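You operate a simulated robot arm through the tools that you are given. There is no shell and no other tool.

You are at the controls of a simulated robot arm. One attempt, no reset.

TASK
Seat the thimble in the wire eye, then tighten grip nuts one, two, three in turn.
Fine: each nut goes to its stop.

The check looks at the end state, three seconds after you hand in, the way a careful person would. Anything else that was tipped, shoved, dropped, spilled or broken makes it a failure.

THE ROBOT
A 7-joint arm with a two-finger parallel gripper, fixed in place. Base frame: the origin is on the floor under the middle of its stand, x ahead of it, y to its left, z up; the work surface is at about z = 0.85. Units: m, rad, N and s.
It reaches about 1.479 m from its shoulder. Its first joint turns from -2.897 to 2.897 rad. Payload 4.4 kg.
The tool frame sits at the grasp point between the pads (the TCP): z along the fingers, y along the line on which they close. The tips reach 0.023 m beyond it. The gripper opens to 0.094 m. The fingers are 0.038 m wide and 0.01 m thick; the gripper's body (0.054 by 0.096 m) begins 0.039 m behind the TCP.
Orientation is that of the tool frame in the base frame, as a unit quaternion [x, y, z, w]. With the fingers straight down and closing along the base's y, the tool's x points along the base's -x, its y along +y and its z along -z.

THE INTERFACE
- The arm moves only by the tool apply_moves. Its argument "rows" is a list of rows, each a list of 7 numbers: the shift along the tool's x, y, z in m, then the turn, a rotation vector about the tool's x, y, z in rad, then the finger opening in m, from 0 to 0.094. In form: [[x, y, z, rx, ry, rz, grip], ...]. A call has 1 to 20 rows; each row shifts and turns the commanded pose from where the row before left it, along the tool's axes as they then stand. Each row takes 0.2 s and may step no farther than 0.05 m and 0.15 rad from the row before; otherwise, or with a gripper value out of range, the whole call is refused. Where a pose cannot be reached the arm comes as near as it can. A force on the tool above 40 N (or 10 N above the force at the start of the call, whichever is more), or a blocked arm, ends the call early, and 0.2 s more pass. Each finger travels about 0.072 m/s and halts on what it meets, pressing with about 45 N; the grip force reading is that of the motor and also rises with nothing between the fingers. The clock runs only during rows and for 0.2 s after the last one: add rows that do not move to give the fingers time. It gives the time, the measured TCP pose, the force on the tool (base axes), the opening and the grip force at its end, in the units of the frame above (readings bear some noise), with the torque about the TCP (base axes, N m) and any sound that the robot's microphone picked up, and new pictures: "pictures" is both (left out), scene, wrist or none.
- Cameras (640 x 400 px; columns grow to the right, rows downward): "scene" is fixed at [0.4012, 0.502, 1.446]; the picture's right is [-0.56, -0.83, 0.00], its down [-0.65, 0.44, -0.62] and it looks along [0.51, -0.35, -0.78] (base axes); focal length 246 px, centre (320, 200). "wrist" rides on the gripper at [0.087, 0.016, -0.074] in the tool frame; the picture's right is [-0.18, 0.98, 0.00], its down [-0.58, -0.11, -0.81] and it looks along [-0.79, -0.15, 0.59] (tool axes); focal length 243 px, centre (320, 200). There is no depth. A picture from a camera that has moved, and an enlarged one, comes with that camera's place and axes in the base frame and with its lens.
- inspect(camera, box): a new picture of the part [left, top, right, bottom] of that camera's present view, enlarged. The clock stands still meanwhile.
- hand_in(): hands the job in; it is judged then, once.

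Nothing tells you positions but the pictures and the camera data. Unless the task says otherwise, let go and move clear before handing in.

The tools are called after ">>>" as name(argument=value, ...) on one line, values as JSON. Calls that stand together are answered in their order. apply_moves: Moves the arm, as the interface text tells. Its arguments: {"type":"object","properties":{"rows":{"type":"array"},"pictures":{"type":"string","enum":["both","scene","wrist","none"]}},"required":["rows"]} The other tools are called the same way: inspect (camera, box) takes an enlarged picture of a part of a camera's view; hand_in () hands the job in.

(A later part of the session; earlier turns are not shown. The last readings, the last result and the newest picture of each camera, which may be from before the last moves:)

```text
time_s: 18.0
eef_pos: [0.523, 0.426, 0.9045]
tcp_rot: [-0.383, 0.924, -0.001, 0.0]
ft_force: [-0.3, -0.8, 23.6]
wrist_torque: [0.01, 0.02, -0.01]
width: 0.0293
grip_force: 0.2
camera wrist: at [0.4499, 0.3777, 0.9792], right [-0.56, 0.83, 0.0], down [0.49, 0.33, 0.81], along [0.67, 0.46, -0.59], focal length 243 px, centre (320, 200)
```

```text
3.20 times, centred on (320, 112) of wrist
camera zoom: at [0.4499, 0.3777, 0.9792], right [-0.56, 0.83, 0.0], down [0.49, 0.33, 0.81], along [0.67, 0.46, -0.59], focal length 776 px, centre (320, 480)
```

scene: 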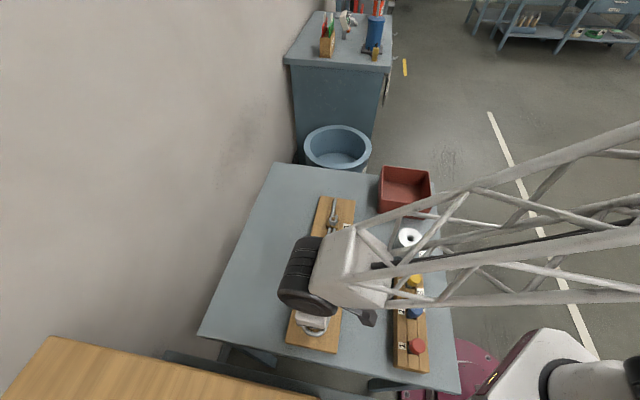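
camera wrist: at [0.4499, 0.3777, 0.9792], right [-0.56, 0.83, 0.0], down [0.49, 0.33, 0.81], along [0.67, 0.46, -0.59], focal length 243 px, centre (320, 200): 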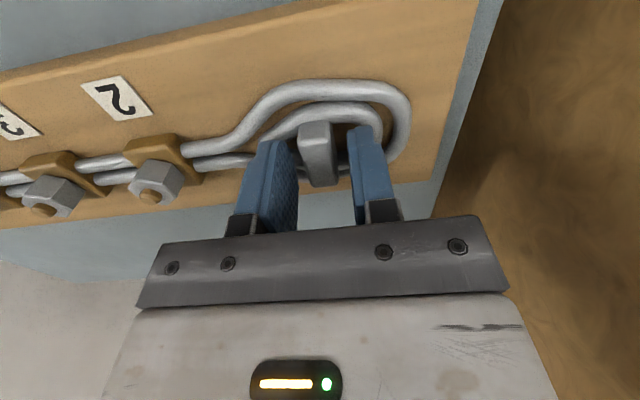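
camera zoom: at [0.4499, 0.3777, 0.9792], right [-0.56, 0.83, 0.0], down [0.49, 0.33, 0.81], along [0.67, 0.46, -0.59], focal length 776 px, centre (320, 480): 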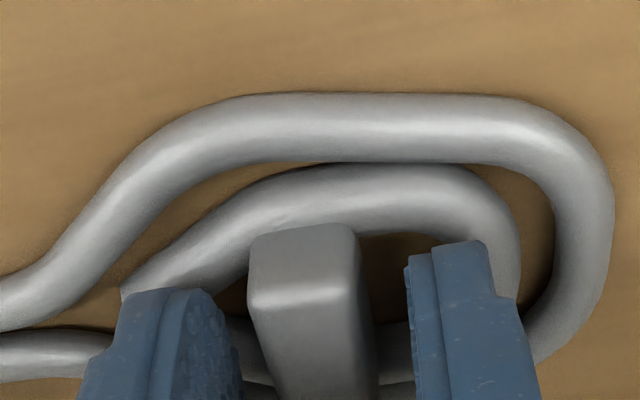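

The thimble is released, but a residual upward force of about 24 N shows the tips are resting on its rods. I'll lift straight up a little.

>>> apply_moves(rows=[[0, 0, -0.003, 0, 0, 0, 0.034], [0, 0, -0.003, 0, 0, 0, 0.034], [0, 0, 0, 0, 0, 0, 0.034]])

>>> inspect(camera="wrist", box=[220, 50, 420, 175])

```text
time_s: 18.8
eef_pos: [0.5226, 0.4259, 0.9098]
tcp_rot: [-0.383, 0.924, 0.0, 0.0]
ft_force: [0.2, -0.1, 0.6]
wrist_torque: [-0.03, -0.01, -0.01]
width: 0.034
grip_force: 0.1
camera wrist: at [0.4498, 0.3774, 0.985], right [-0.56, 0.83, 0.0], down [0.49, 0.33, 0.81], along [0.67, 0.46, -0.59], focal length 243 px, centre (320, 200)
```

scene: 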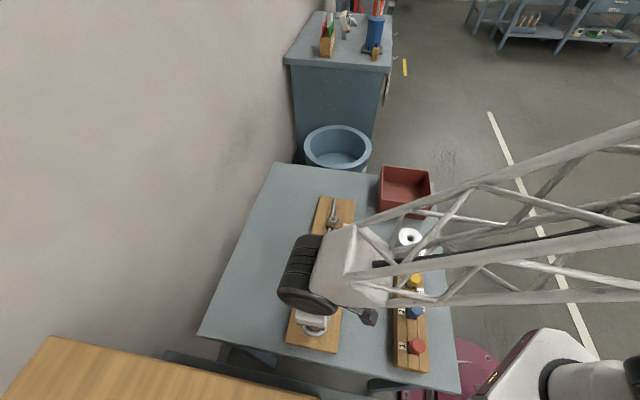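
wrist: 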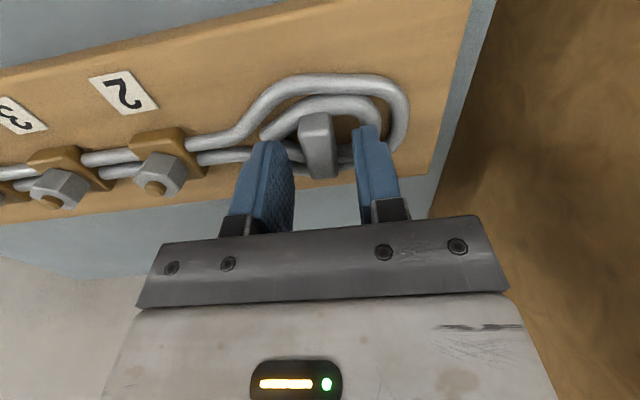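

```text
3.20 times, centred on (320, 112) of wrist
camera zoom: at [0.4498, 0.3774, 0.985], right [-0.56, 0.83, 0.0], down [0.49, 0.33, 0.81], along [0.67, 0.46, -0.59], focal length 776 px, centre (320, 480)
```

zoom: 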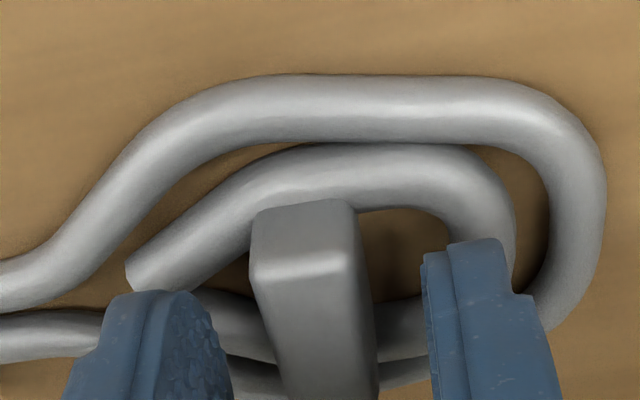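

The thimble stays in the eye. I'll rise well clear to see it properly.

>>> apply_moves(rows=[[0, 0, -0.02, 0, 0, 0, 0.034], [0, 0, -0.03, 0, 0, 0, 0.034], [0, 0, -0.03, 0, 0, 0, 0.034], [0, 0, 0, 0, 0, 0, 0.034]])

>>> inspect(camera="wrist", box=[210, 0, 410, 125])

```text
time_s: 19.8
eef_pos: [0.5244, 0.4258, 0.9905]
tcp_rot: [-0.383, 0.924, 0.001, 0.0]
ft_force: [-0.7, 0.2, -0.4]
wrist_torque: [-0.02, 0.0, 0.02]
width: 0.0336
grip_force: 0.0
camera wrist: at [0.4508, 0.3771, 1.0647], right [-0.56, 0.83, 0.0], down [0.49, 0.33, 0.81], along [0.67, 0.46, -0.59], focal length 243 px, centre (320, 200)
```

scene: 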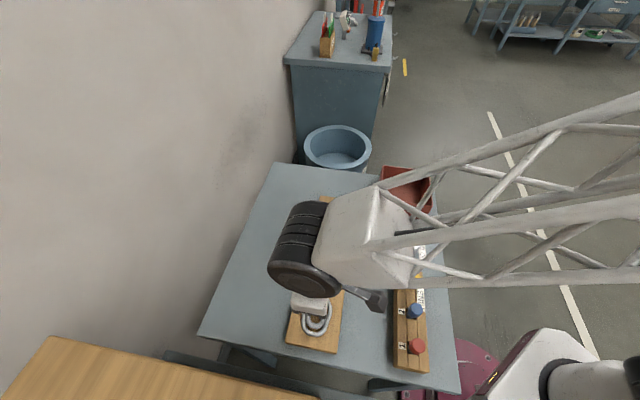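
wrist: 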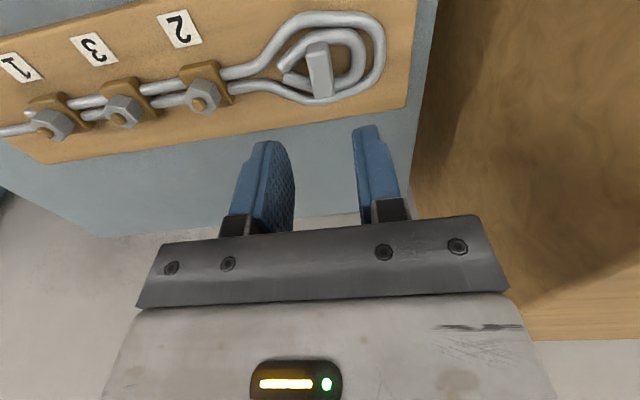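

```text
3.20 times, centred on (310, 62) of wrist
camera zoom: at [0.4508, 0.3771, 1.0647], right [-0.56, 0.83, 0.0], down [0.49, 0.33, 0.81], along [0.67, 0.46, -0.59], focal length 776 px, centre (352, 640)
```

zoom: 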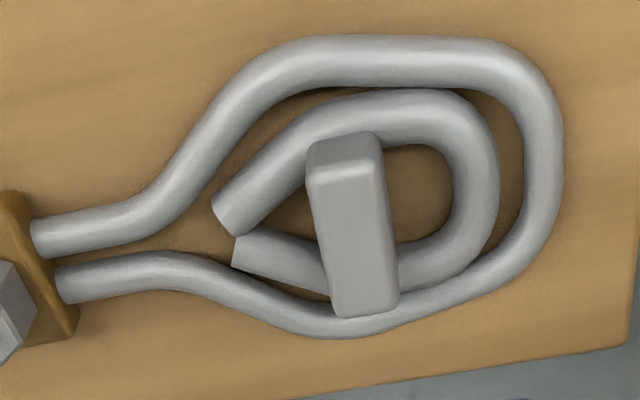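

The thimble now lies flat inside the wire eye with its points toward the pinch. The nuts, in base xy, are nut 1 (0.686, 0.263), nut 3 (0.637, 0.3125) and nut 2 (0.586, 0.362), with bolt tops at z ≈ 0.90. I'll move above nut 1 and look.

>>> apply_moves(rows=[[0, -0.03, 0, 0, 0, 0, 0.05], [0, -0.04, 0, 0, 0, 0, 0.05], [0, -0.04, 0, 0, 0, 0, 0.05], [0, -0.04, 0, 0, 0, 0, 0.05], [0, -0.04, 0, 0, 0, 0, 0.05], [0.001, -0.0408, 0, 0, 0, 0, 0.05], [0, 0, 0, 0, 0, 0, 0.05], [0, 0, 0, 0, 0, 0, 0.05]])

>>> inspect(camera="wrist", box=[240, 20, 400, 120])

>>> inspect(camera="scene", box=[280, 230, 380, 360])

```text
time_s: 21.6
eef_pos: [0.685, 0.2615, 0.9886]
tcp_rot: [-0.383, 0.924, 0.0, 0.0]
ft_force: [-0.4, 0.4, -0.2]
wrist_torque: [0.0, -0.01, 0.0]
width: 0.0498
grip_force: 0.1
camera wrist: at [0.6127, 0.2121, 1.0635], right [-0.56, 0.83, 0.0], down [0.49, 0.33, 0.81], along [0.67, 0.46, -0.59], focal length 243 px, centre (320, 200)
```

scene: 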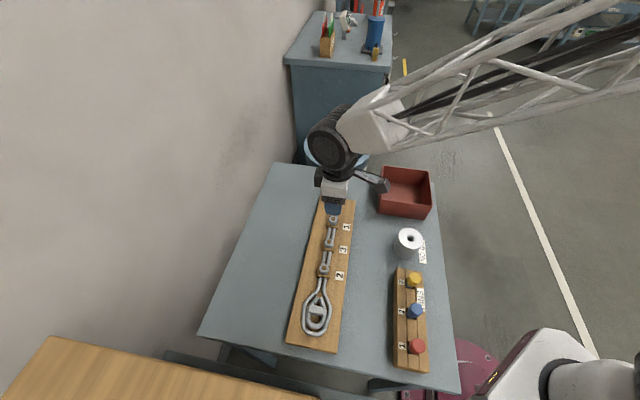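
wrist: 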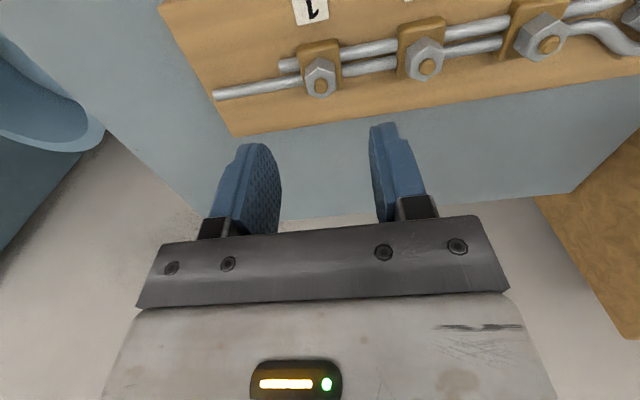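

```text
4.00 times, centred on (320, 70) of wrist
camera zoom: at [0.6127, 0.2121, 1.0635], right [-0.56, 0.83, 0.0], down [0.49, 0.33, 0.81], along [0.67, 0.46, -0.59], focal length 970 px, centre (320, 720)
```

zoom: 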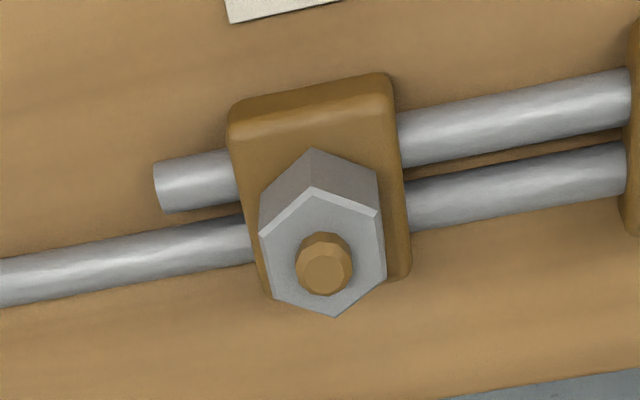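

```text
3.08 times, centred on (330, 295) of scene
camera zoom: at [0.4012, 0.502, 1.446], right [-0.56, -0.83, 0.0], down [-0.65, 0.44, -0.62], along [0.51, -0.35, -0.78], focal length 757 px, centre (289, -92)
```

zoom: 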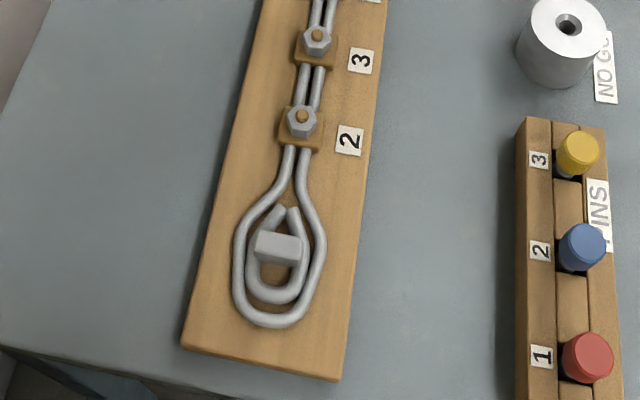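

The scene camera can now see the seated thimble, so I'll zoom in on it.

>>> inspect(camera="scene", box=[295, 280, 345, 345])

>>> inspect(camera="scene", box=[315, 210, 365, 285])

```text
6.15 times, centred on (320, 312) of scene
camera zoom: at [0.4012, 0.502, 1.446], right [-0.56, -0.83, 0.0], down [-0.65, 0.44, -0.62], along [0.51, -0.35, -0.78], focal length 1513 px, centre (320, -492)
```

zoom: 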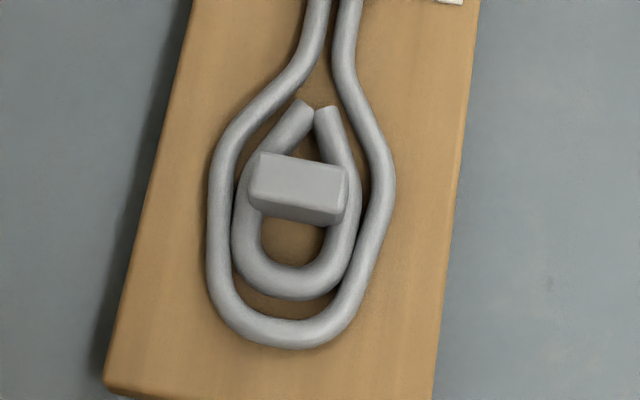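

```text
5.33 times, centred on (340, 248) of scene
camera zoom: at [0.4012, 0.502, 1.446], right [-0.56, -0.83, 0.0], down [-0.65, 0.44, -0.62], along [0.51, -0.35, -0.78], focal length 1312 px, centre (213, -53)
```

zoom: 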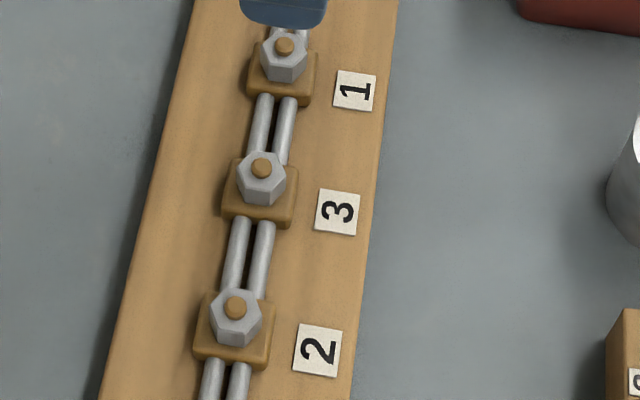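

The thimble is evenly nested in the eye. At the current yaw nut 1's flats face the pads (about 20.6 mm across flats), and its centre is within 1 mm of the TCP. I'll descend to just above it.

>>> apply_moves(rows=[[-0.0008, 0.0005, 0, 0, 0, 0, 0.04], [0, 0, 0.02, 0, 0, 0, 0.04], [0, 0, 0.02, 0, 0, 0, 0.04], [0, 0, 0.015, 0, 0, 0, 0.04], [0, 0, 0, 0, 0, 0, 0.04], [0, 0, 0, 0, 0, 0, 0.04]])

>>> inspect(camera="wrist", box=[220, 60, 420, 185])

```text
time_s: 23.0
eef_pos: [0.686, 0.2642, 0.9352]
tcp_rot: [-0.383, 0.924, -0.001, 0.0]
ft_force: [-0.5, -0.4, 0.0]
wrist_torque: [0.01, 0.01, -0.02]
width: 0.04
grip_force: 0.0
camera wrist: at [0.6122, 0.2147, 1.0087], right [-0.56, 0.83, 0.0], down [0.49, 0.33, 0.81], along [0.67, 0.46, -0.59], focal length 243 px, centre (320, 200)
```

scene: 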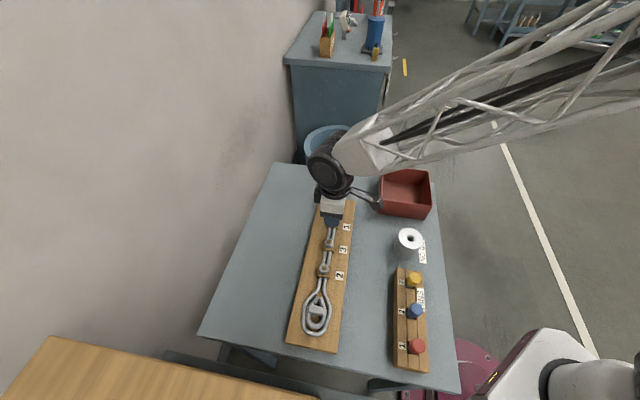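
wrist: 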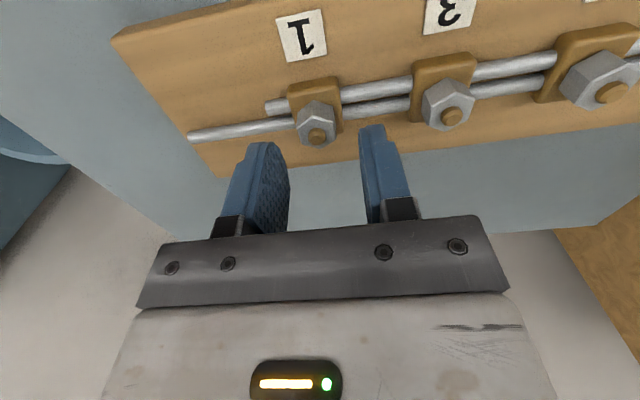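

```text
3.20 times, centred on (320, 122) of wrist
camera zoom: at [0.6122, 0.2147, 1.0087], right [-0.56, 0.83, 0.0], down [0.49, 0.33, 0.81], along [0.67, 0.46, -0.59], focal length 776 px, centre (320, 448)
```

zoom: 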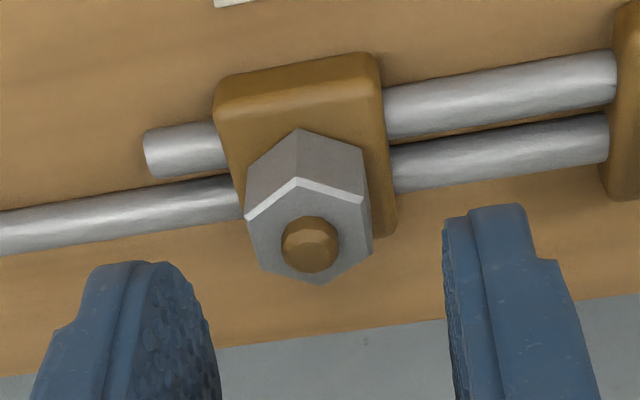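

I'm off by about 1.5 mm, so I'll correct that and descend so the fingers straddle the nut just above its clip.

>>> apply_moves(rows=[[0.0012, -0.0015, 0, 0, 0, 0, 0.036], [0, 0, 0.008, 0, 0, 0, 0.036], [0, 0, 0.008, 0, 0, 0, 0.036], [0, 0, 0.0055, 0, 0, 0, 0.036], [0, 0, 0, 0, 0, 0, 0.036]], pictures="none")

>>> inspect(camera="wrist", box=[220, 80, 420, 205])

>>> inspect(camera="scene", box=[315, 200, 355, 240])

```text
time_s: 24.2
eef_pos: [0.6856, 0.2606, 0.9152]
tcp_rot: [-0.383, 0.924, -0.001, 0.0]
ft_force: [-0.3, 0.3, 0.2]
wrist_torque: [-0.01, -0.04, 0.03]
width: 0.0359
grip_force: 0.0
```

```text
3.20 times, centred on (320, 142) of wrist
camera zoom: at [0.6133, 0.2129, 0.9889], right [-0.56, 0.83, 0.0], down [0.49, 0.33, 0.81], along [0.67, 0.46, -0.59], focal length 776 px, centre (320, 384)
```

zoom: 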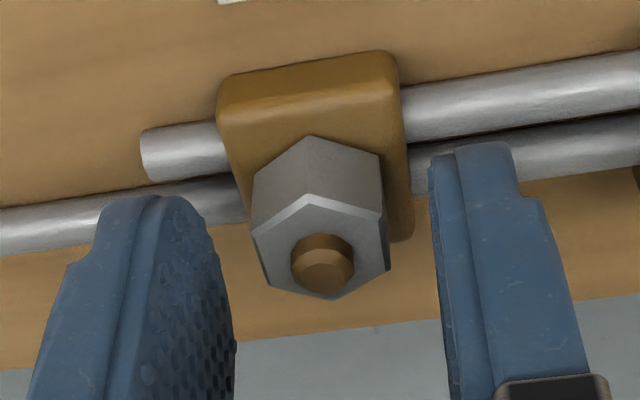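

```text
10.00 times, centred on (335, 220) of scene
camera zoom: at [0.4012, 0.502, 1.446], right [-0.56, -0.83, 0.0], down [-0.65, 0.44, -0.62], along [0.51, -0.35, -0.78], focal length 2459 px, centre (170, 0)
```

zoom: 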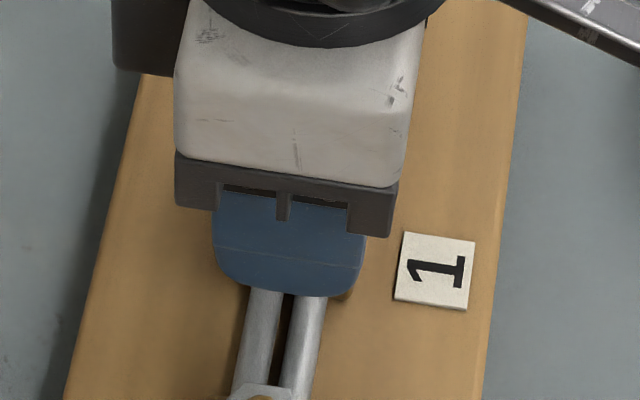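

The gripper is centred on the nut with tips at about 0.892. I'll go down 3.5 mm more and close on the flats.

>>> apply_moves(rows=[[0.0005, 0.0003, 0.0035, 0, 0, 0, 0.036], [0, 0, 0, 0, 0, 0, 0.036], [0, 0, 0, 0, 0, 0, 0.02], [0, 0, 0, 0, 0, 0, 0.0], [0, 0, 0, 0, 0, 0, 0.0], [0, 0, 0, 0, 0, 0, 0.0]], pictures="none")

>>> inspect(camera="wrist", box=[220, 80, 420, 205])

```text
time_s: 25.6
eef_pos: [0.6858, 0.261, 0.9118]
tcp_rot: [-0.383, 0.924, 0.0, 0.0]
ft_force: [9.9, -7.3, -2.2]
wrist_torque: [0.22, -0.17, 0.03]
width: 0.024
grip_force: 45.1
```

```text
3.20 times, centred on (320, 142) of wrist
camera zoom: at [0.6126, 0.2127, 0.9855], right [-0.56, 0.83, 0.0], down [0.49, 0.33, 0.81], along [0.67, 0.46, -0.59], focal length 776 px, centre (320, 384)
```

zoom: 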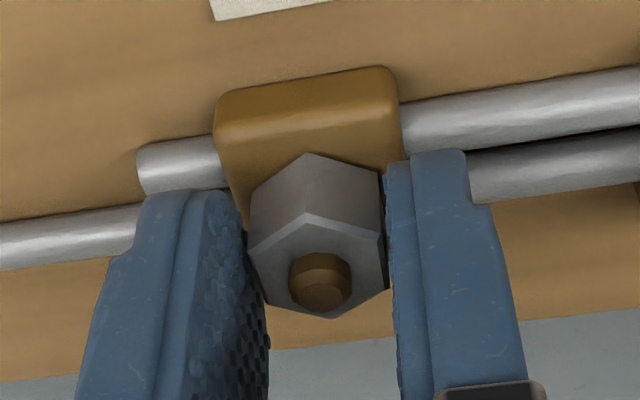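

>>> inspect(camera="wrist", box=[280, 120, 360, 190])

>>> inspect(camera="scene", box=[315, 200, 355, 240])

```text
5.71 times, centred on (320, 155) of wrist
camera zoom: at [0.6126, 0.2127, 0.9855], right [-0.56, 0.83, 0.0], down [0.49, 0.33, 0.81], along [0.67, 0.46, -0.59], focal length 1386 px, centre (320, 457)
```

zoom: 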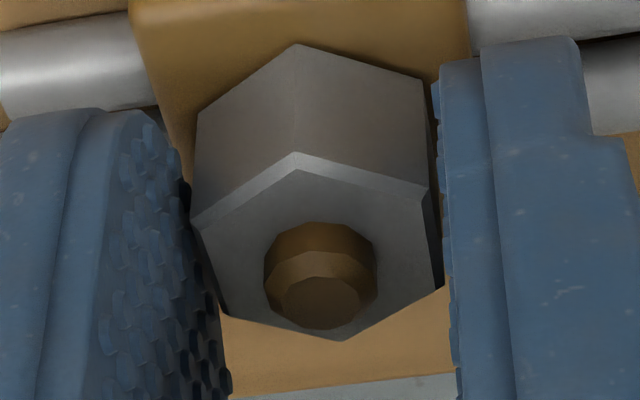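

```text
10.00 times, centred on (335, 220) of scene
camera zoom: at [0.4012, 0.502, 1.446], right [-0.56, -0.83, 0.0], down [-0.65, 0.44, -0.62], along [0.51, -0.35, -0.78], focal length 2459 px, centre (170, 0)
```

zoom: 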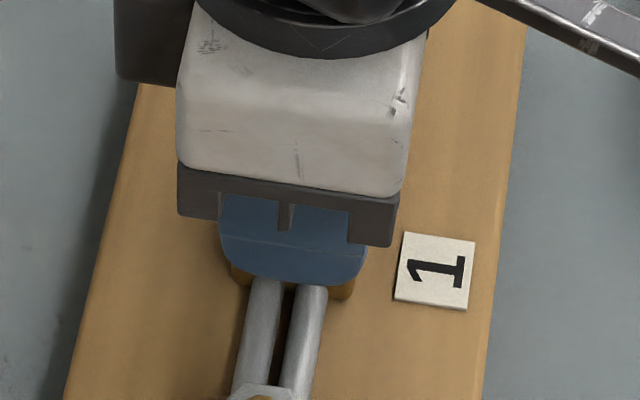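

The grip reads 0.024 across the nut with good contact. I'll turn clockwise, seen from above, about half a radian while watching torque and the picture.

>>> apply_moves(rows=[[0, 0, 0, 0, 0, 0.1, 0.0], [0, 0, 0, 0, 0, 0.1, 0.0], [0, 0, 0, 0, 0, 0.1, 0.0], [0, 0, 0, 0, 0, 0.1, 0.0], [0, 0, 0, 0, 0, 0.1, 0.0]], pictures="wrist")

>>> inspect(camera="wrist", box=[260, 100, 380, 190])

```text
time_s: 26.8
eef_pos: [0.6847, 0.2612, 0.9112]
tcp_rot: [-0.141, 0.99, 0.0, 0.001]
ft_force: [21.2, -15.7, -3.7]
wrist_torque: [-0.15, 0.13, 0.02]
width: 0.0238
grip_force: 44.9
camera wrist: at [0.5975, 0.2539, 0.9855], right [-0.1, 1.0, 0.0], down [0.59, 0.06, 0.81], along [0.8, 0.08, -0.59], focal length 243 px, centre (320, 200)
```

wrist: 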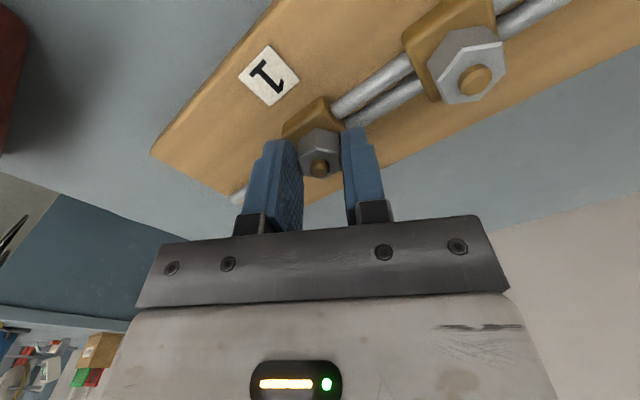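

```text
4.44 times, centred on (320, 145) of wrist
camera zoom: at [0.5975, 0.2539, 0.9855], right [-0.1, 1.0, 0.0], down [0.59, 0.06, 0.81], along [0.8, 0.08, -0.59], focal length 1078 px, centre (320, 444)
```

zoom: 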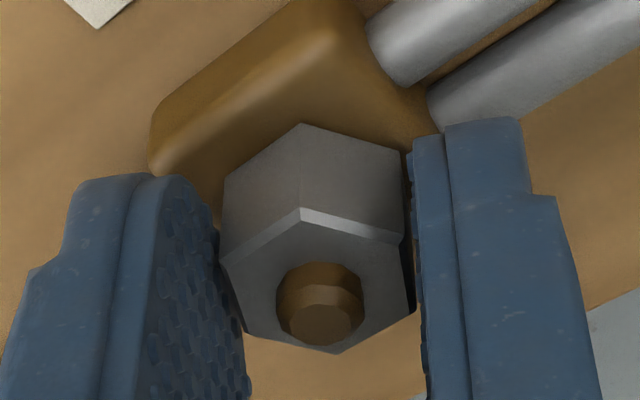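

The nut turns with the gripper and shows almost no resistance. There's about 26 N of sideways load from a small centring error, so I'll shift slightly to relieve it and keep turning.

>>> apply_moves(rows=[[-0.0005, -0.0007, 0, 0, 0, 0, 0.0], [0, 0, 0, 0, 0, 0.0, 0.0]], pictures="none")

```text
time_s: 27.4
eef_pos: [0.685, 0.2616, 0.912]
tcp_rot: [-0.143, 0.99, 0.0, 0.001]
ft_force: [7.1, 9.7, -6.6]
wrist_torque: [0.21, -1.2, -0.03]
width: 0.0236
grip_force: 44.9
```

>>> apply_moves(rows=[[-0.0003, 0.0002, 0, 0, 0, 0.12, 0.0], [0, 0, 0, 0, 0, 0.12, 0.0], [0, 0, 0, 0, 0, 0.12, 0.0], [0, 0, 0, 0, 0, 0.12, 0.0], [0, 0, 0, 0, 0, 0, 0.0]], pictures="wrist")

>>> inspect(camera="wrist", box=[260, 100, 380, 190])

```text
time_s: 28.6
eef_pos: [0.686, 0.2617, 0.9118]
tcp_rot: [0.097, 0.995, -0.001, 0.001]
ft_force: [-19.2, 23.6, 16.1]
wrist_torque: [0.32, 0.47, 0.02]
width: 0.0237
grip_force: 44.8
camera wrist: at [0.6035, 0.2953, 0.9854], right [0.37, 0.93, 0.0], down [0.55, -0.22, 0.81], along [0.75, -0.3, -0.59], focal length 243 px, centre (320, 200)
```

wrist: 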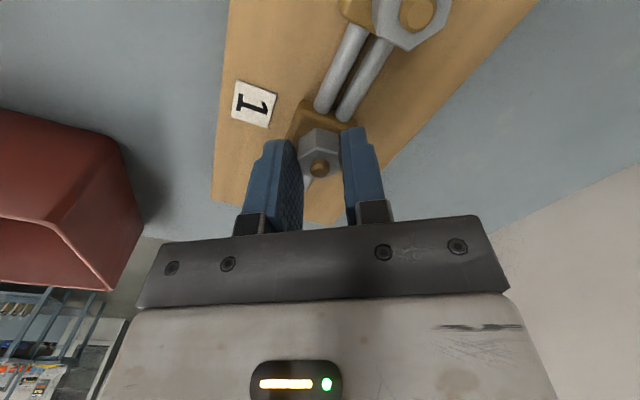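

```text
4.44 times, centred on (320, 145) of wrist
camera zoom: at [0.6035, 0.2953, 0.9854], right [0.37, 0.93, 0.0], down [0.55, -0.22, 0.81], along [0.75, -0.3, -0.59], focal length 1078 px, centre (320, 444)
```

zoom: 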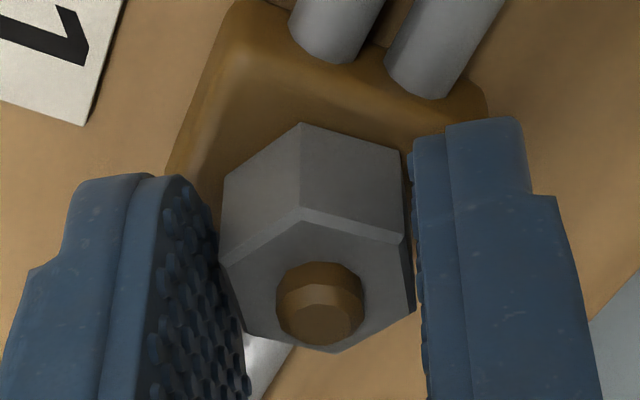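

>>> apply_moves(rows=[[0.0005, 0.0003, 0, 0, 0, 0.12, 0.0], [0, 0, 0, 0, 0, 0.12, 0.0], [0, 0, 0, 0, 0, 0.12, 0.0], [0, 0, 0, 0, 0, 0.12, 0.0], [0, 0, 0, 0, 0, 0, 0.0]], pictures="wrist")

>>> inspect(camera="wrist", box=[260, 100, 380, 190])

```text
time_s: 29.8
eef_pos: [0.6858, 0.2618, 0.9111]
tcp_rot: [0.332, 0.943, 0.0, 0.0]
ft_force: [-9.4, 21.4, 9.2]
wrist_torque: [0.29, 0.35, -0.03]
width: 0.0235
grip_force: 45.6
camera wrist: at [0.6285, 0.3291, 0.985], right [0.76, 0.65, 0.0], down [0.38, -0.45, 0.81], along [0.53, -0.61, -0.59], focal length 243 px, centre (320, 200)
```

wrist: 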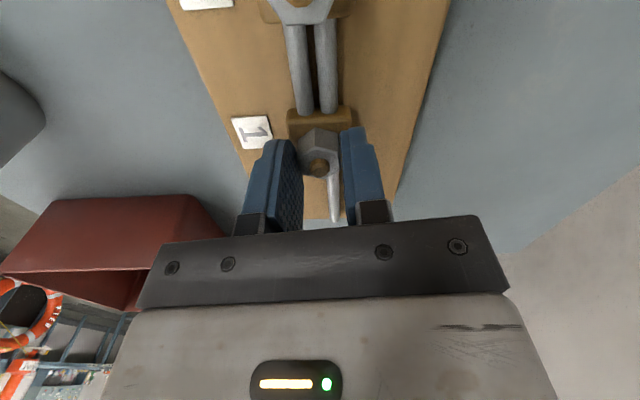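

```text
4.44 times, centred on (320, 145) of wrist
camera zoom: at [0.6285, 0.3291, 0.985], right [0.76, 0.65, 0.0], down [0.38, -0.45, 0.81], along [0.53, -0.61, -0.59], focal length 1078 px, centre (320, 444)
```

zoom: 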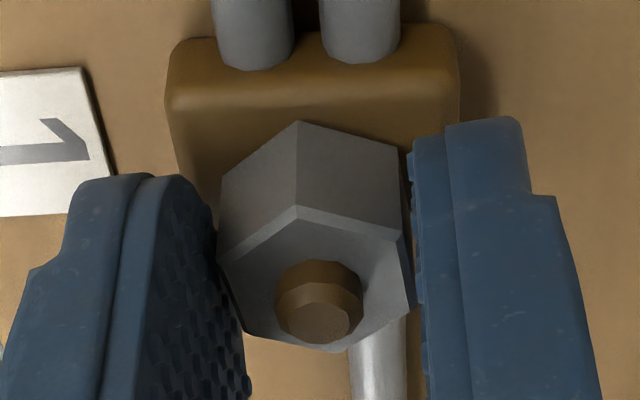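

>>> apply_moves(rows=[[0.0004, 0.0002, 0, 0, 0, 0.12, 0.0], [0, 0, 0, 0, 0, 0.12, 0.0], [0, 0, 0, 0, 0, 0.12, 0.0], [0, 0, 0, 0, 0, 0.12, 0.0], [0, 0, 0, 0, 0, 0, 0.0]], pictures="wrist")

>>> inspect(camera="wrist", box=[260, 100, 380, 190])

```text
time_s: 31.0
eef_pos: [0.6864, 0.2611, 0.9105]
tcp_rot: [0.546, 0.838, 0.0, 0.0]
ft_force: [-11.7, -12.0, 5.8]
wrist_torque: [-0.44, -0.11, 0.04]
width: 0.0235
grip_force: 45.1
camera wrist: at [0.6657, 0.3479, 0.985], right [0.97, 0.23, 0.0], down [0.13, -0.58, 0.81], along [0.18, -0.79, -0.59], focal length 243 px, centre (320, 200)
```

wrist: 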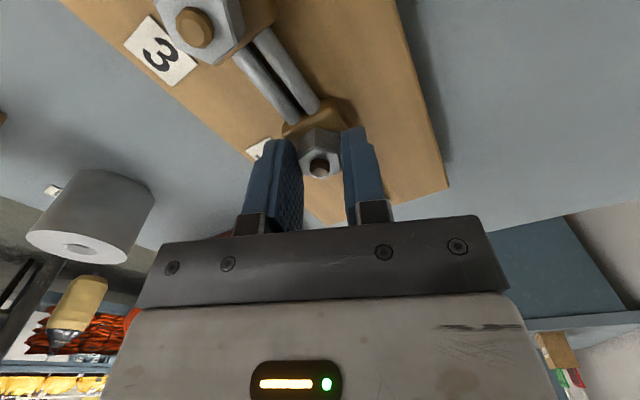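

```text
4.44 times, centred on (320, 145) of wrist
camera zoom: at [0.6657, 0.3479, 0.985], right [0.97, 0.23, 0.0], down [0.13, -0.58, 0.81], along [0.18, -0.79, -0.59], focal length 1078 px, centre (320, 444)
```

zoom: 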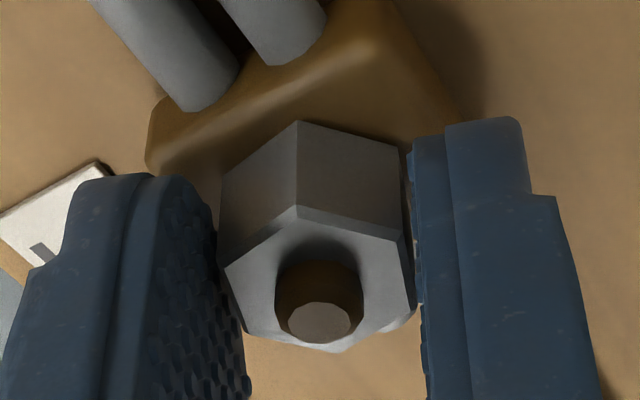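

Nut 1 has turned about 1.94 rad and is still free. I'll open, swing back 240° around it (a multiple of the hex's 60°) and regrip for another stroke.

>>> apply_moves(rows=[[0, 0, 0, 0, 0, 0, 0.036], [0, 0, 0, 0, 0, 0, 0.036], [0, 0, 0, 0, 0, -0.1496, 0.036], [0, 0, 0, 0, 0, -0.1496, 0.036], [0, 0, 0, 0, 0, -0.1496, 0.036], [0, 0, 0, 0, 0, -0.1496, 0.036], [0, 0, 0, 0, 0, -0.1496, 0.036], [0, 0, 0, 0, 0, -0.1496, 0.036], [0, 0, 0, 0, 0, -0.1496, 0.036], [0, 0, 0, 0, 0, -0.1496, 0.036], [0, 0, 0, 0, 0, -0.1496, 0.036], [0, 0, 0, 0, 0, -0.1496, 0.036], [0, 0, 0, 0, 0, -0.1496, 0.036], [0, 0, 0, 0, 0, -0.1496, 0.036], [0, 0, 0, 0, 0, -0.1496, 0.036], [0, 0, 0, 0, 0, -0.1496, 0.036], [0, 0, 0, 0, 0, 0, 0.036]], pictures="wrist")

>>> inspect(camera="wrist", box=[260, 100, 380, 190])

```text
time_s: 34.6
eef_pos: [0.6852, 0.2618, 0.9114]
tcp_rot: [-0.453, 0.892, 0.0, 0.0]
ft_force: [0.5, 0.3, 0.3]
wrist_torque: [0.0, -0.02, 0.01]
width: 0.0361
grip_force: 0.0
camera wrist: at [0.6208, 0.2024, 0.9852], right [-0.69, 0.73, 0.0], down [0.43, 0.41, 0.81], along [0.59, 0.55, -0.59], focal length 243 px, centre (320, 200)
```

wrist: 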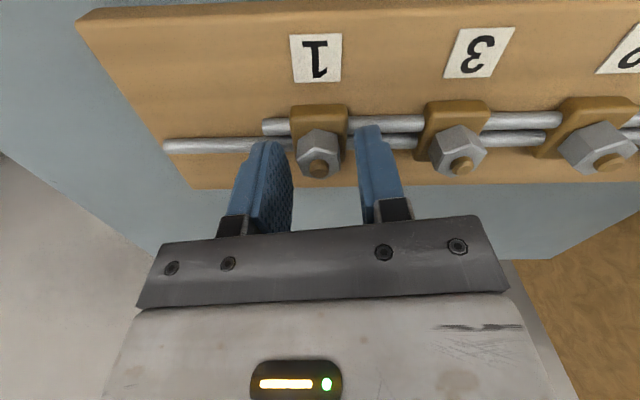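

```text
4.44 times, centred on (320, 145) of wrist
camera zoom: at [0.6208, 0.2024, 0.9852], right [-0.69, 0.73, 0.0], down [0.43, 0.41, 0.81], along [0.59, 0.55, -0.59], focal length 1078 px, centre (320, 444)
```

zoom: 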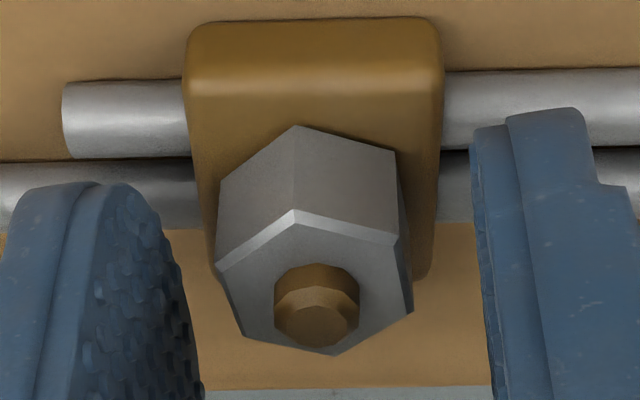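

>>> apply_moves(rows=[[0, 0, 0, 0, 0, -0.1496, 0.036], [0, 0, 0, 0, 0, -0.1496, 0.036], [0, 0, 0, 0, 0, -0.1496, 0.036], [0, 0, 0, 0, 0, -0.1496, 0.036], [0, 0, 0, 0, 0, -0.1496, 0.036], [0, 0, 0, 0, 0, -0.1496, 0.036], [0, 0, 0, 0, 0, -0.1496, 0.036], [0, 0, 0, 0, 0, -0.1496, 0.036], [0, 0, 0, 0, 0, -0.1496, 0.036], [0, 0, 0, 0, 0, -0.1496, 0.036], [0, 0, 0, 0, 0, -0.1496, 0.036], [0, 0, 0, 0, 0, -0.1496, 0.036], [0, 0, 0, 0, 0, -0.1496, 0.036], [0, 0, 0, 0, 0, -0.1496, 0.036], [0, 0, 0, 0, 0, 0, 0.036]], pictures="both")

>>> inspect(camera="wrist", box=[260, 100, 380, 190])

```text
time_s: 37.8
eef_pos: [0.686, 0.2623, 0.9105]
tcp_rot: [0.999, -0.053, 0.0, -0.001]
ft_force: [0.4, -0.8, 0.5]
wrist_torque: [-0.01, 0.0, 0.02]
width: 0.0358
grip_force: 0.1
camera wrist: at [0.7695, 0.2379, 0.9853], right [-0.29, -0.96, 0.0], down [-0.57, 0.17, 0.81], along [-0.77, 0.23, -0.59], focal length 243 px, centre (320, 200)
```

scene: 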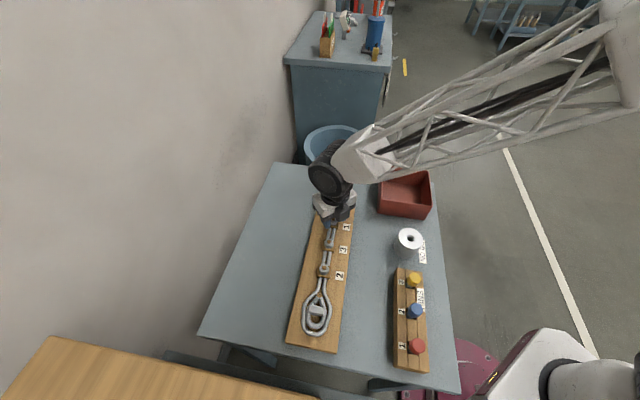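
wrist: 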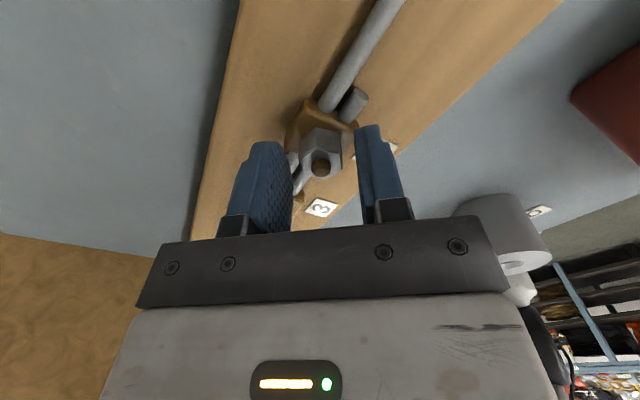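

```text
4.44 times, centred on (320, 145) of wrist
camera zoom: at [0.7695, 0.2379, 0.9853], right [-0.29, -0.96, 0.0], down [-0.57, 0.17, 0.81], along [-0.77, 0.23, -0.59], focal length 1078 px, centre (320, 444)
```

zoom: 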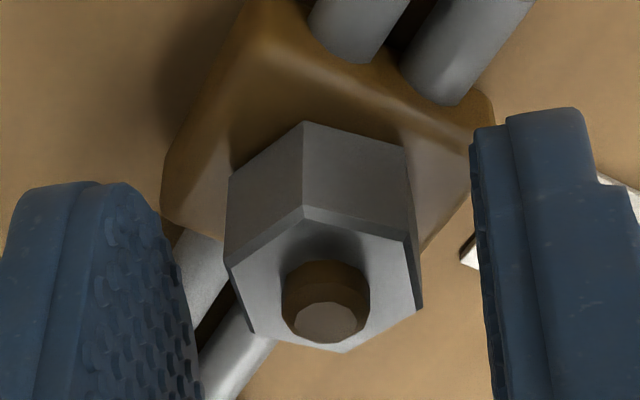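

The hex is aligned again at the far end of the stroke. I'll regrip and turn clockwise.

>>> apply_moves(rows=[[0, 0, 0, 0, 0, 0, 0.02], [0, 0, 0, 0, 0, 0, 0.0], [0, 0, 0, 0, 0, 0, 0.0], [0, 0, 0, 0, 0, 0.13, 0.0], [0, 0, 0, 0, 0, 0.13, 0.0], [0, 0, 0, 0, 0, 0.13, 0.0], [0, 0, 0, 0, 0, 0.13, 0.0]], pictures="none")

>>> inspect(camera="wrist", box=[260, 100, 380, 190])

```text
time_s: 39.4
eef_pos: [0.685, 0.2601, 0.9087]
tcp_rot: [0.958, -0.285, 0.0, 0.0]
ft_force: [-6.0, -5.9, 2.0]
wrist_torque: [0.08, 0.06, 0.01]
width: 0.0236
grip_force: 44.6
stopped in row 7: the force on the tool passed its limit at 41 N (the readings are from after the stop); the commanded pose is now the measured one
```

```text
4.44 times, centred on (320, 145) of wrist
camera zoom: at [0.7488, 0.2019, 0.9853], right [-0.69, -0.72, 0.0], down [-0.43, 0.41, 0.81], along [-0.58, 0.56, -0.59], focal length 1078 px, centre (320, 444)
```

zoom: 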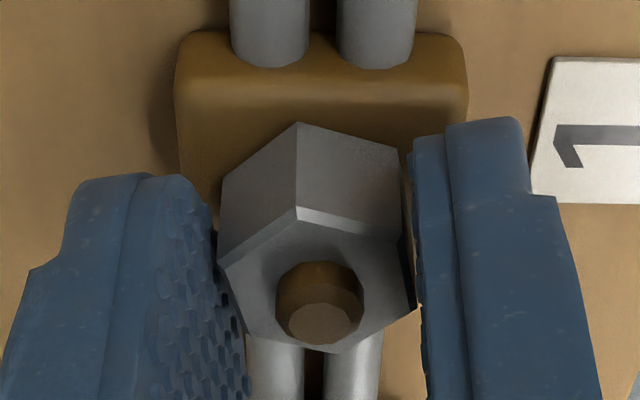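

The lateral force limit cut the turn short because the grip is slightly off centre. The nut keeps turning freely, so I'll go on in smaller steps with force-based recentring.

>>> apply_moves(rows=[[0, 0, 0, 0, 0, 0.12, 0.0], [0, 0, 0, 0, 0, 0.12, 0.0], [0, 0, 0, 0, 0, 0.12, 0.0], [0, 0, 0, 0, 0, 0, 0.0]], pictures="none")

>>> inspect(camera="wrist", box=[260, 100, 380, 190])

```text
time_s: 40.4
eef_pos: [0.6858, 0.2616, 0.9105]
tcp_rot: [0.891, -0.454, 0.0, 0.0]
ft_force: [-11.6, -19.5, 8.9]
wrist_torque: [-0.07, 0.25, -0.05]
width: 0.0238
grip_force: 45.6
```

```text
4.44 times, centred on (320, 145) of wrist
camera zoom: at [0.7232, 0.1834, 0.9853], right [-0.9, -0.43, 0.0], down [-0.25, 0.53, 0.81], along [-0.35, 0.73, -0.59], focal length 1078 px, centre (320, 444)
```

zoom: 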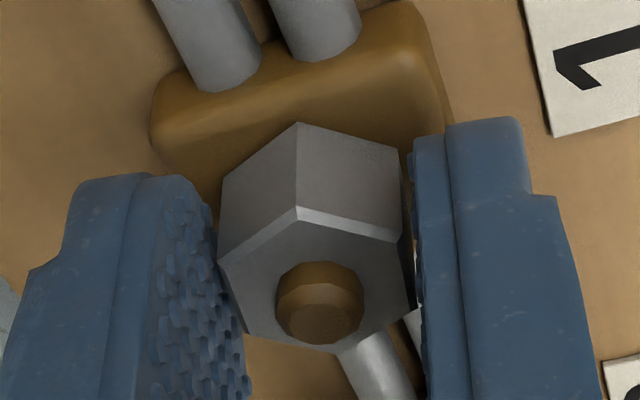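

>>> apply_moves(rows=[[0, 0, 0, 0, 0, 0, 0.034], [0, 0, 0, 0, 0, 0, 0.034], [0, 0, 0, 0, 0, 0, 0.034]], pictures="none")

>>> inspect(camera="wrist", box=[260, 100, 380, 190])

```text
time_s: 41.2
eef_pos: [0.6869, 0.2621, 0.9106]
tcp_rot: [0.892, -0.452, 0.0, 0.001]
ft_force: [-0.4, 0.0, 0.4]
wrist_torque: [-0.02, -0.03, 0.0]
width: 0.0339
grip_force: 0.1
```

```text
4.44 times, centred on (320, 145) of wrist
camera zoom: at [0.7235, 0.1839, 0.9851], right [-0.9, -0.43, 0.0], down [-0.26, 0.53, 0.81], along [-0.35, 0.73, -0.59], focal length 1078 px, centre (320, 444)
```

zoom: 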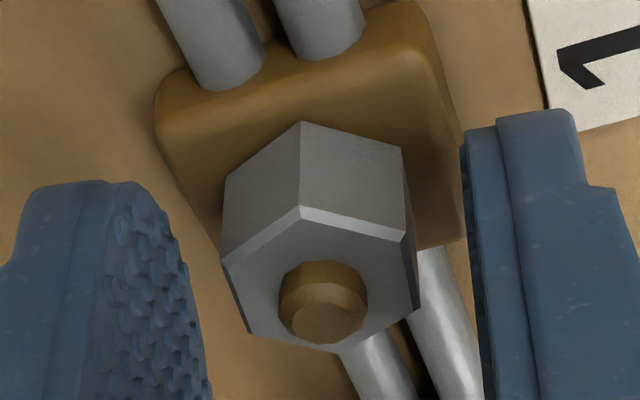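

>>> inspect(camera="scene", box=[270, 240, 370, 360])

>>> inspect(camera="scene", box=[280, 170, 380, 240])

```text
3.33 times, centred on (320, 300) of scene
camera zoom: at [0.4012, 0.502, 1.446], right [-0.56, -0.83, 0.0], down [-0.65, 0.44, -0.62], along [0.51, -0.35, -0.78], focal length 820 px, centre (320, -133)
```

zoom: 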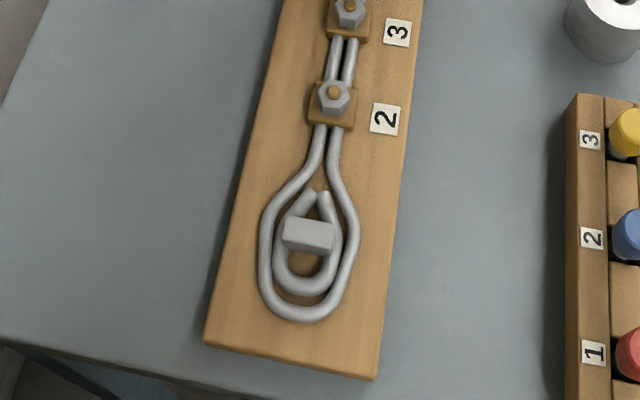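

```text
5.71 times, centred on (330, 205) of scene
camera zoom: at [0.4012, 0.502, 1.446], right [-0.56, -0.83, 0.0], down [-0.65, 0.44, -0.62], along [0.51, -0.35, -0.78], focal length 1405 px, centre (263, 171)
```

zoom: 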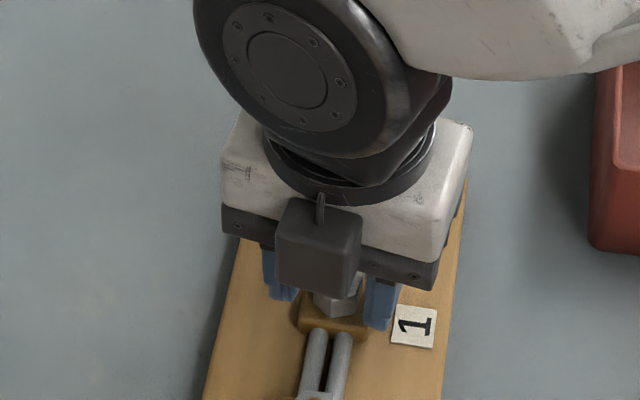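

The board, labels and thimble are exactly where they were. I'll regrip nut 1 here and continue clockwise in short turns.

>>> apply_moves(rows=[[0, 0, 0, 0, 0, 0, 0.02], [0, 0, 0, 0, 0, 0, 0.0], [0, 0, 0, 0, 0, 0, 0.0]], pictures="none")

>>> apply_moves(rows=[[0, 0, 0, 0, 0, 0.12, 0.0], [0, 0, 0, 0, 0, 0.12, 0.0], [0, 0, 0, 0, 0, 0.12, 0.0], [0, 0, 0, 0, 0, 0, 0.0]], pictures="none")

```text
time_s: 42.0
eef_pos: [0.6849, 0.2616, 0.9113]
tcp_rot: [0.892, -0.452, -0.001, 0.001]
ft_force: [-10.0, -6.1, 5.7]
wrist_torque: [-0.04, -0.07, -0.03]
width: 0.0238
grip_force: 45.2
```

```text
time_s: 43.0
eef_pos: [0.6861, 0.2623, 0.9106]
tcp_rot: [0.796, -0.605, 0.0, 0.0]
ft_force: [-8.5, -10.8, 8.0]
wrist_torque: [0.09, -0.06, -0.02]
width: 0.0236
grip_force: 45.1
```

The forces are now low and steady, so I'm continuing the turn.

>>> apply_moves(rows=[[0.0002, 0.0003, 0, 0, 0, 0.12, 0.0], [0, 0, 0, 0, 0, 0.13, 0.0], [0, 0, 0, 0, 0, 0.13, 0.0], [0, 0, 0, 0, 0, 0.13, 0.0], [0, 0, 0, 0, 0, 0.13, 0.0], [0, 0, 0, 0, 0, 0, 0.0]], pictures="none")

>>> inspect(camera="wrist", box=[260, 100, 380, 190])

```text
time_s: 44.4
eef_pos: [0.6865, 0.2614, 0.91]
tcp_rot: [-0.565, 0.825, 0.0, 0.0]
ft_force: [0.9, -0.5, 1.1]
wrist_torque: [0.14, -0.42, -0.01]
width: 0.0229
grip_force: 45.0
```

```text
4.44 times, centred on (320, 145) of wrist
camera zoom: at [0.639, 0.1878, 0.9848], right [-0.85, 0.53, 0.0], down [0.31, 0.5, 0.81], along [0.42, 0.68, -0.59], focal length 1078 px, centre (320, 444)
```

zoom: 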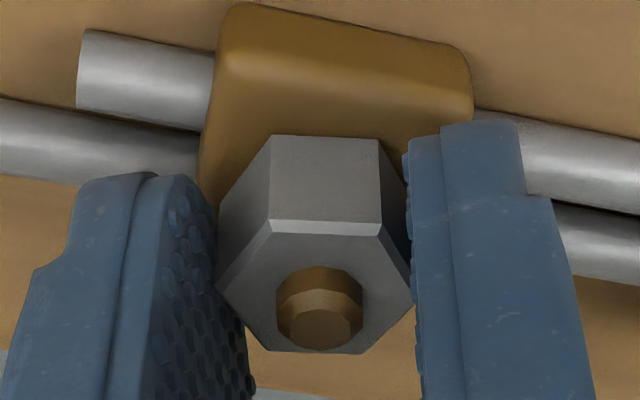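

The nut now lags the pads by about 18°, so it slipped in the grip and may have reached its stop at around 200° of turn. I'll open, realign with the flats and test again for resistance.

>>> apply_moves(rows=[[0, 0, 0, 0, 0, 0, 0.034], [0, 0, 0, 0, 0, 0, 0.034], [0, 0, 0, 0, 0, -0.105, 0.034], [0, 0, 0, 0, 0, -0.105, 0.034], [0, 0, 0, 0, 0, -0.105, 0.034], [0, 0, 0, 0, 0, 0, 0.034]], pictures="none")

>>> inspect(camera="wrist", box=[260, 100, 380, 190])

```text
time_s: 45.8
eef_pos: [0.6854, 0.2611, 0.9109]
tcp_rot: [-0.688, 0.726, 0.001, 0.0]
ft_force: [0.3, -0.5, -0.3]
wrist_torque: [0.01, 0.01, -0.01]
width: 0.0339
grip_force: 0.1
```

```text
4.44 times, centred on (320, 145) of wrist
camera zoom: at [0.6644, 0.1773, 0.9854], right [-0.97, 0.24, 0.0], down [0.14, 0.58, 0.81], along [0.19, 0.78, -0.59], focal length 1078 px, centre (320, 444)
```

zoom: 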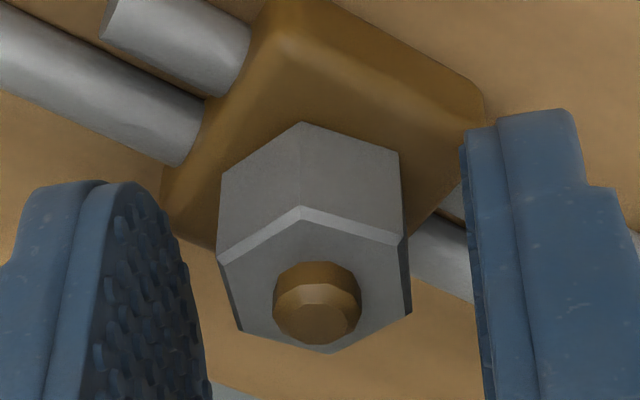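

>>> apply_moves(rows=[[0, 0, 0, 0, 0, 0, 0.02], [0, 0, 0, 0, 0, 0, 0.0], [0, 0, 0, 0, 0, 0, 0.0], [0, 0, 0, 0, 0, 0.06, 0.0], [0, 0, 0, 0, 0, 0.06, 0.0]], pictures="none")

>>> inspect(camera="wrist", box=[260, 100, 380, 190])

>>> apply_moves(rows=[[0, 0, 0, 0, 0, 0.06, 0.0], [0, 0, 0, 0, 0, 0.06, 0.0]], pictures="none")

>>> inspect(camera="wrist", box=[260, 100, 380, 190])

```text
time_s: 47.0
eef_pos: [0.6855, 0.2616, 0.9112]
tcp_rot: [-0.642, 0.766, 0.0, 0.001]
ft_force: [14.4, 3.0, -1.2]
wrist_torque: [-0.1, 0.03, 0.25]
width: 0.0237
grip_force: 44.8
```

```text
4.44 times, centred on (320, 145) of wrist
camera zoom: at [0.6545, 0.1806, 0.9856], right [-0.94, 0.35, 0.0], down [0.21, 0.55, 0.81], along [0.28, 0.75, -0.59], focal length 1078 px, centre (320, 444)
```

zoom: 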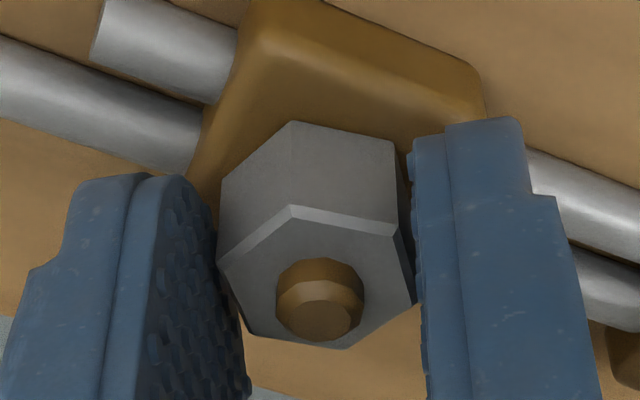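

```text
time_s: 47.6
eef_pos: [0.6865, 0.2608, 0.9102]
tcp_rot: [-0.595, 0.804, 0.0, 0.0]
ft_force: [16.0, 0.0, 4.9]
wrist_torque: [0.07, -0.1, 0.09]
width: 0.0234
grip_force: 45.2
```

```text
4.44 times, centred on (320, 145) of wrist
camera zoom: at [0.6448, 0.1845, 0.9855], right [-0.89, 0.46, 0.0], down [0.27, 0.53, 0.81], along [0.37, 0.72, -0.59], focal length 1078 px, centre (320, 444)
```

zoom: 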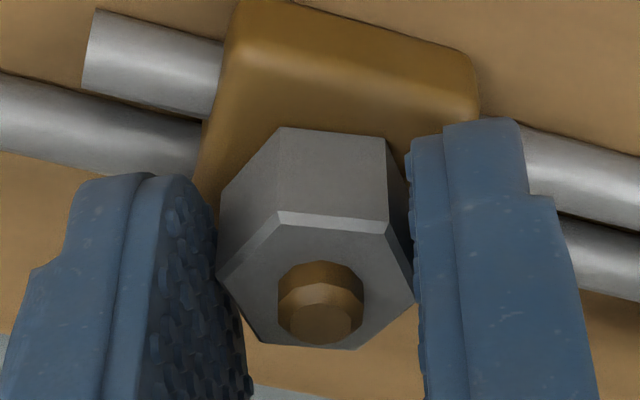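

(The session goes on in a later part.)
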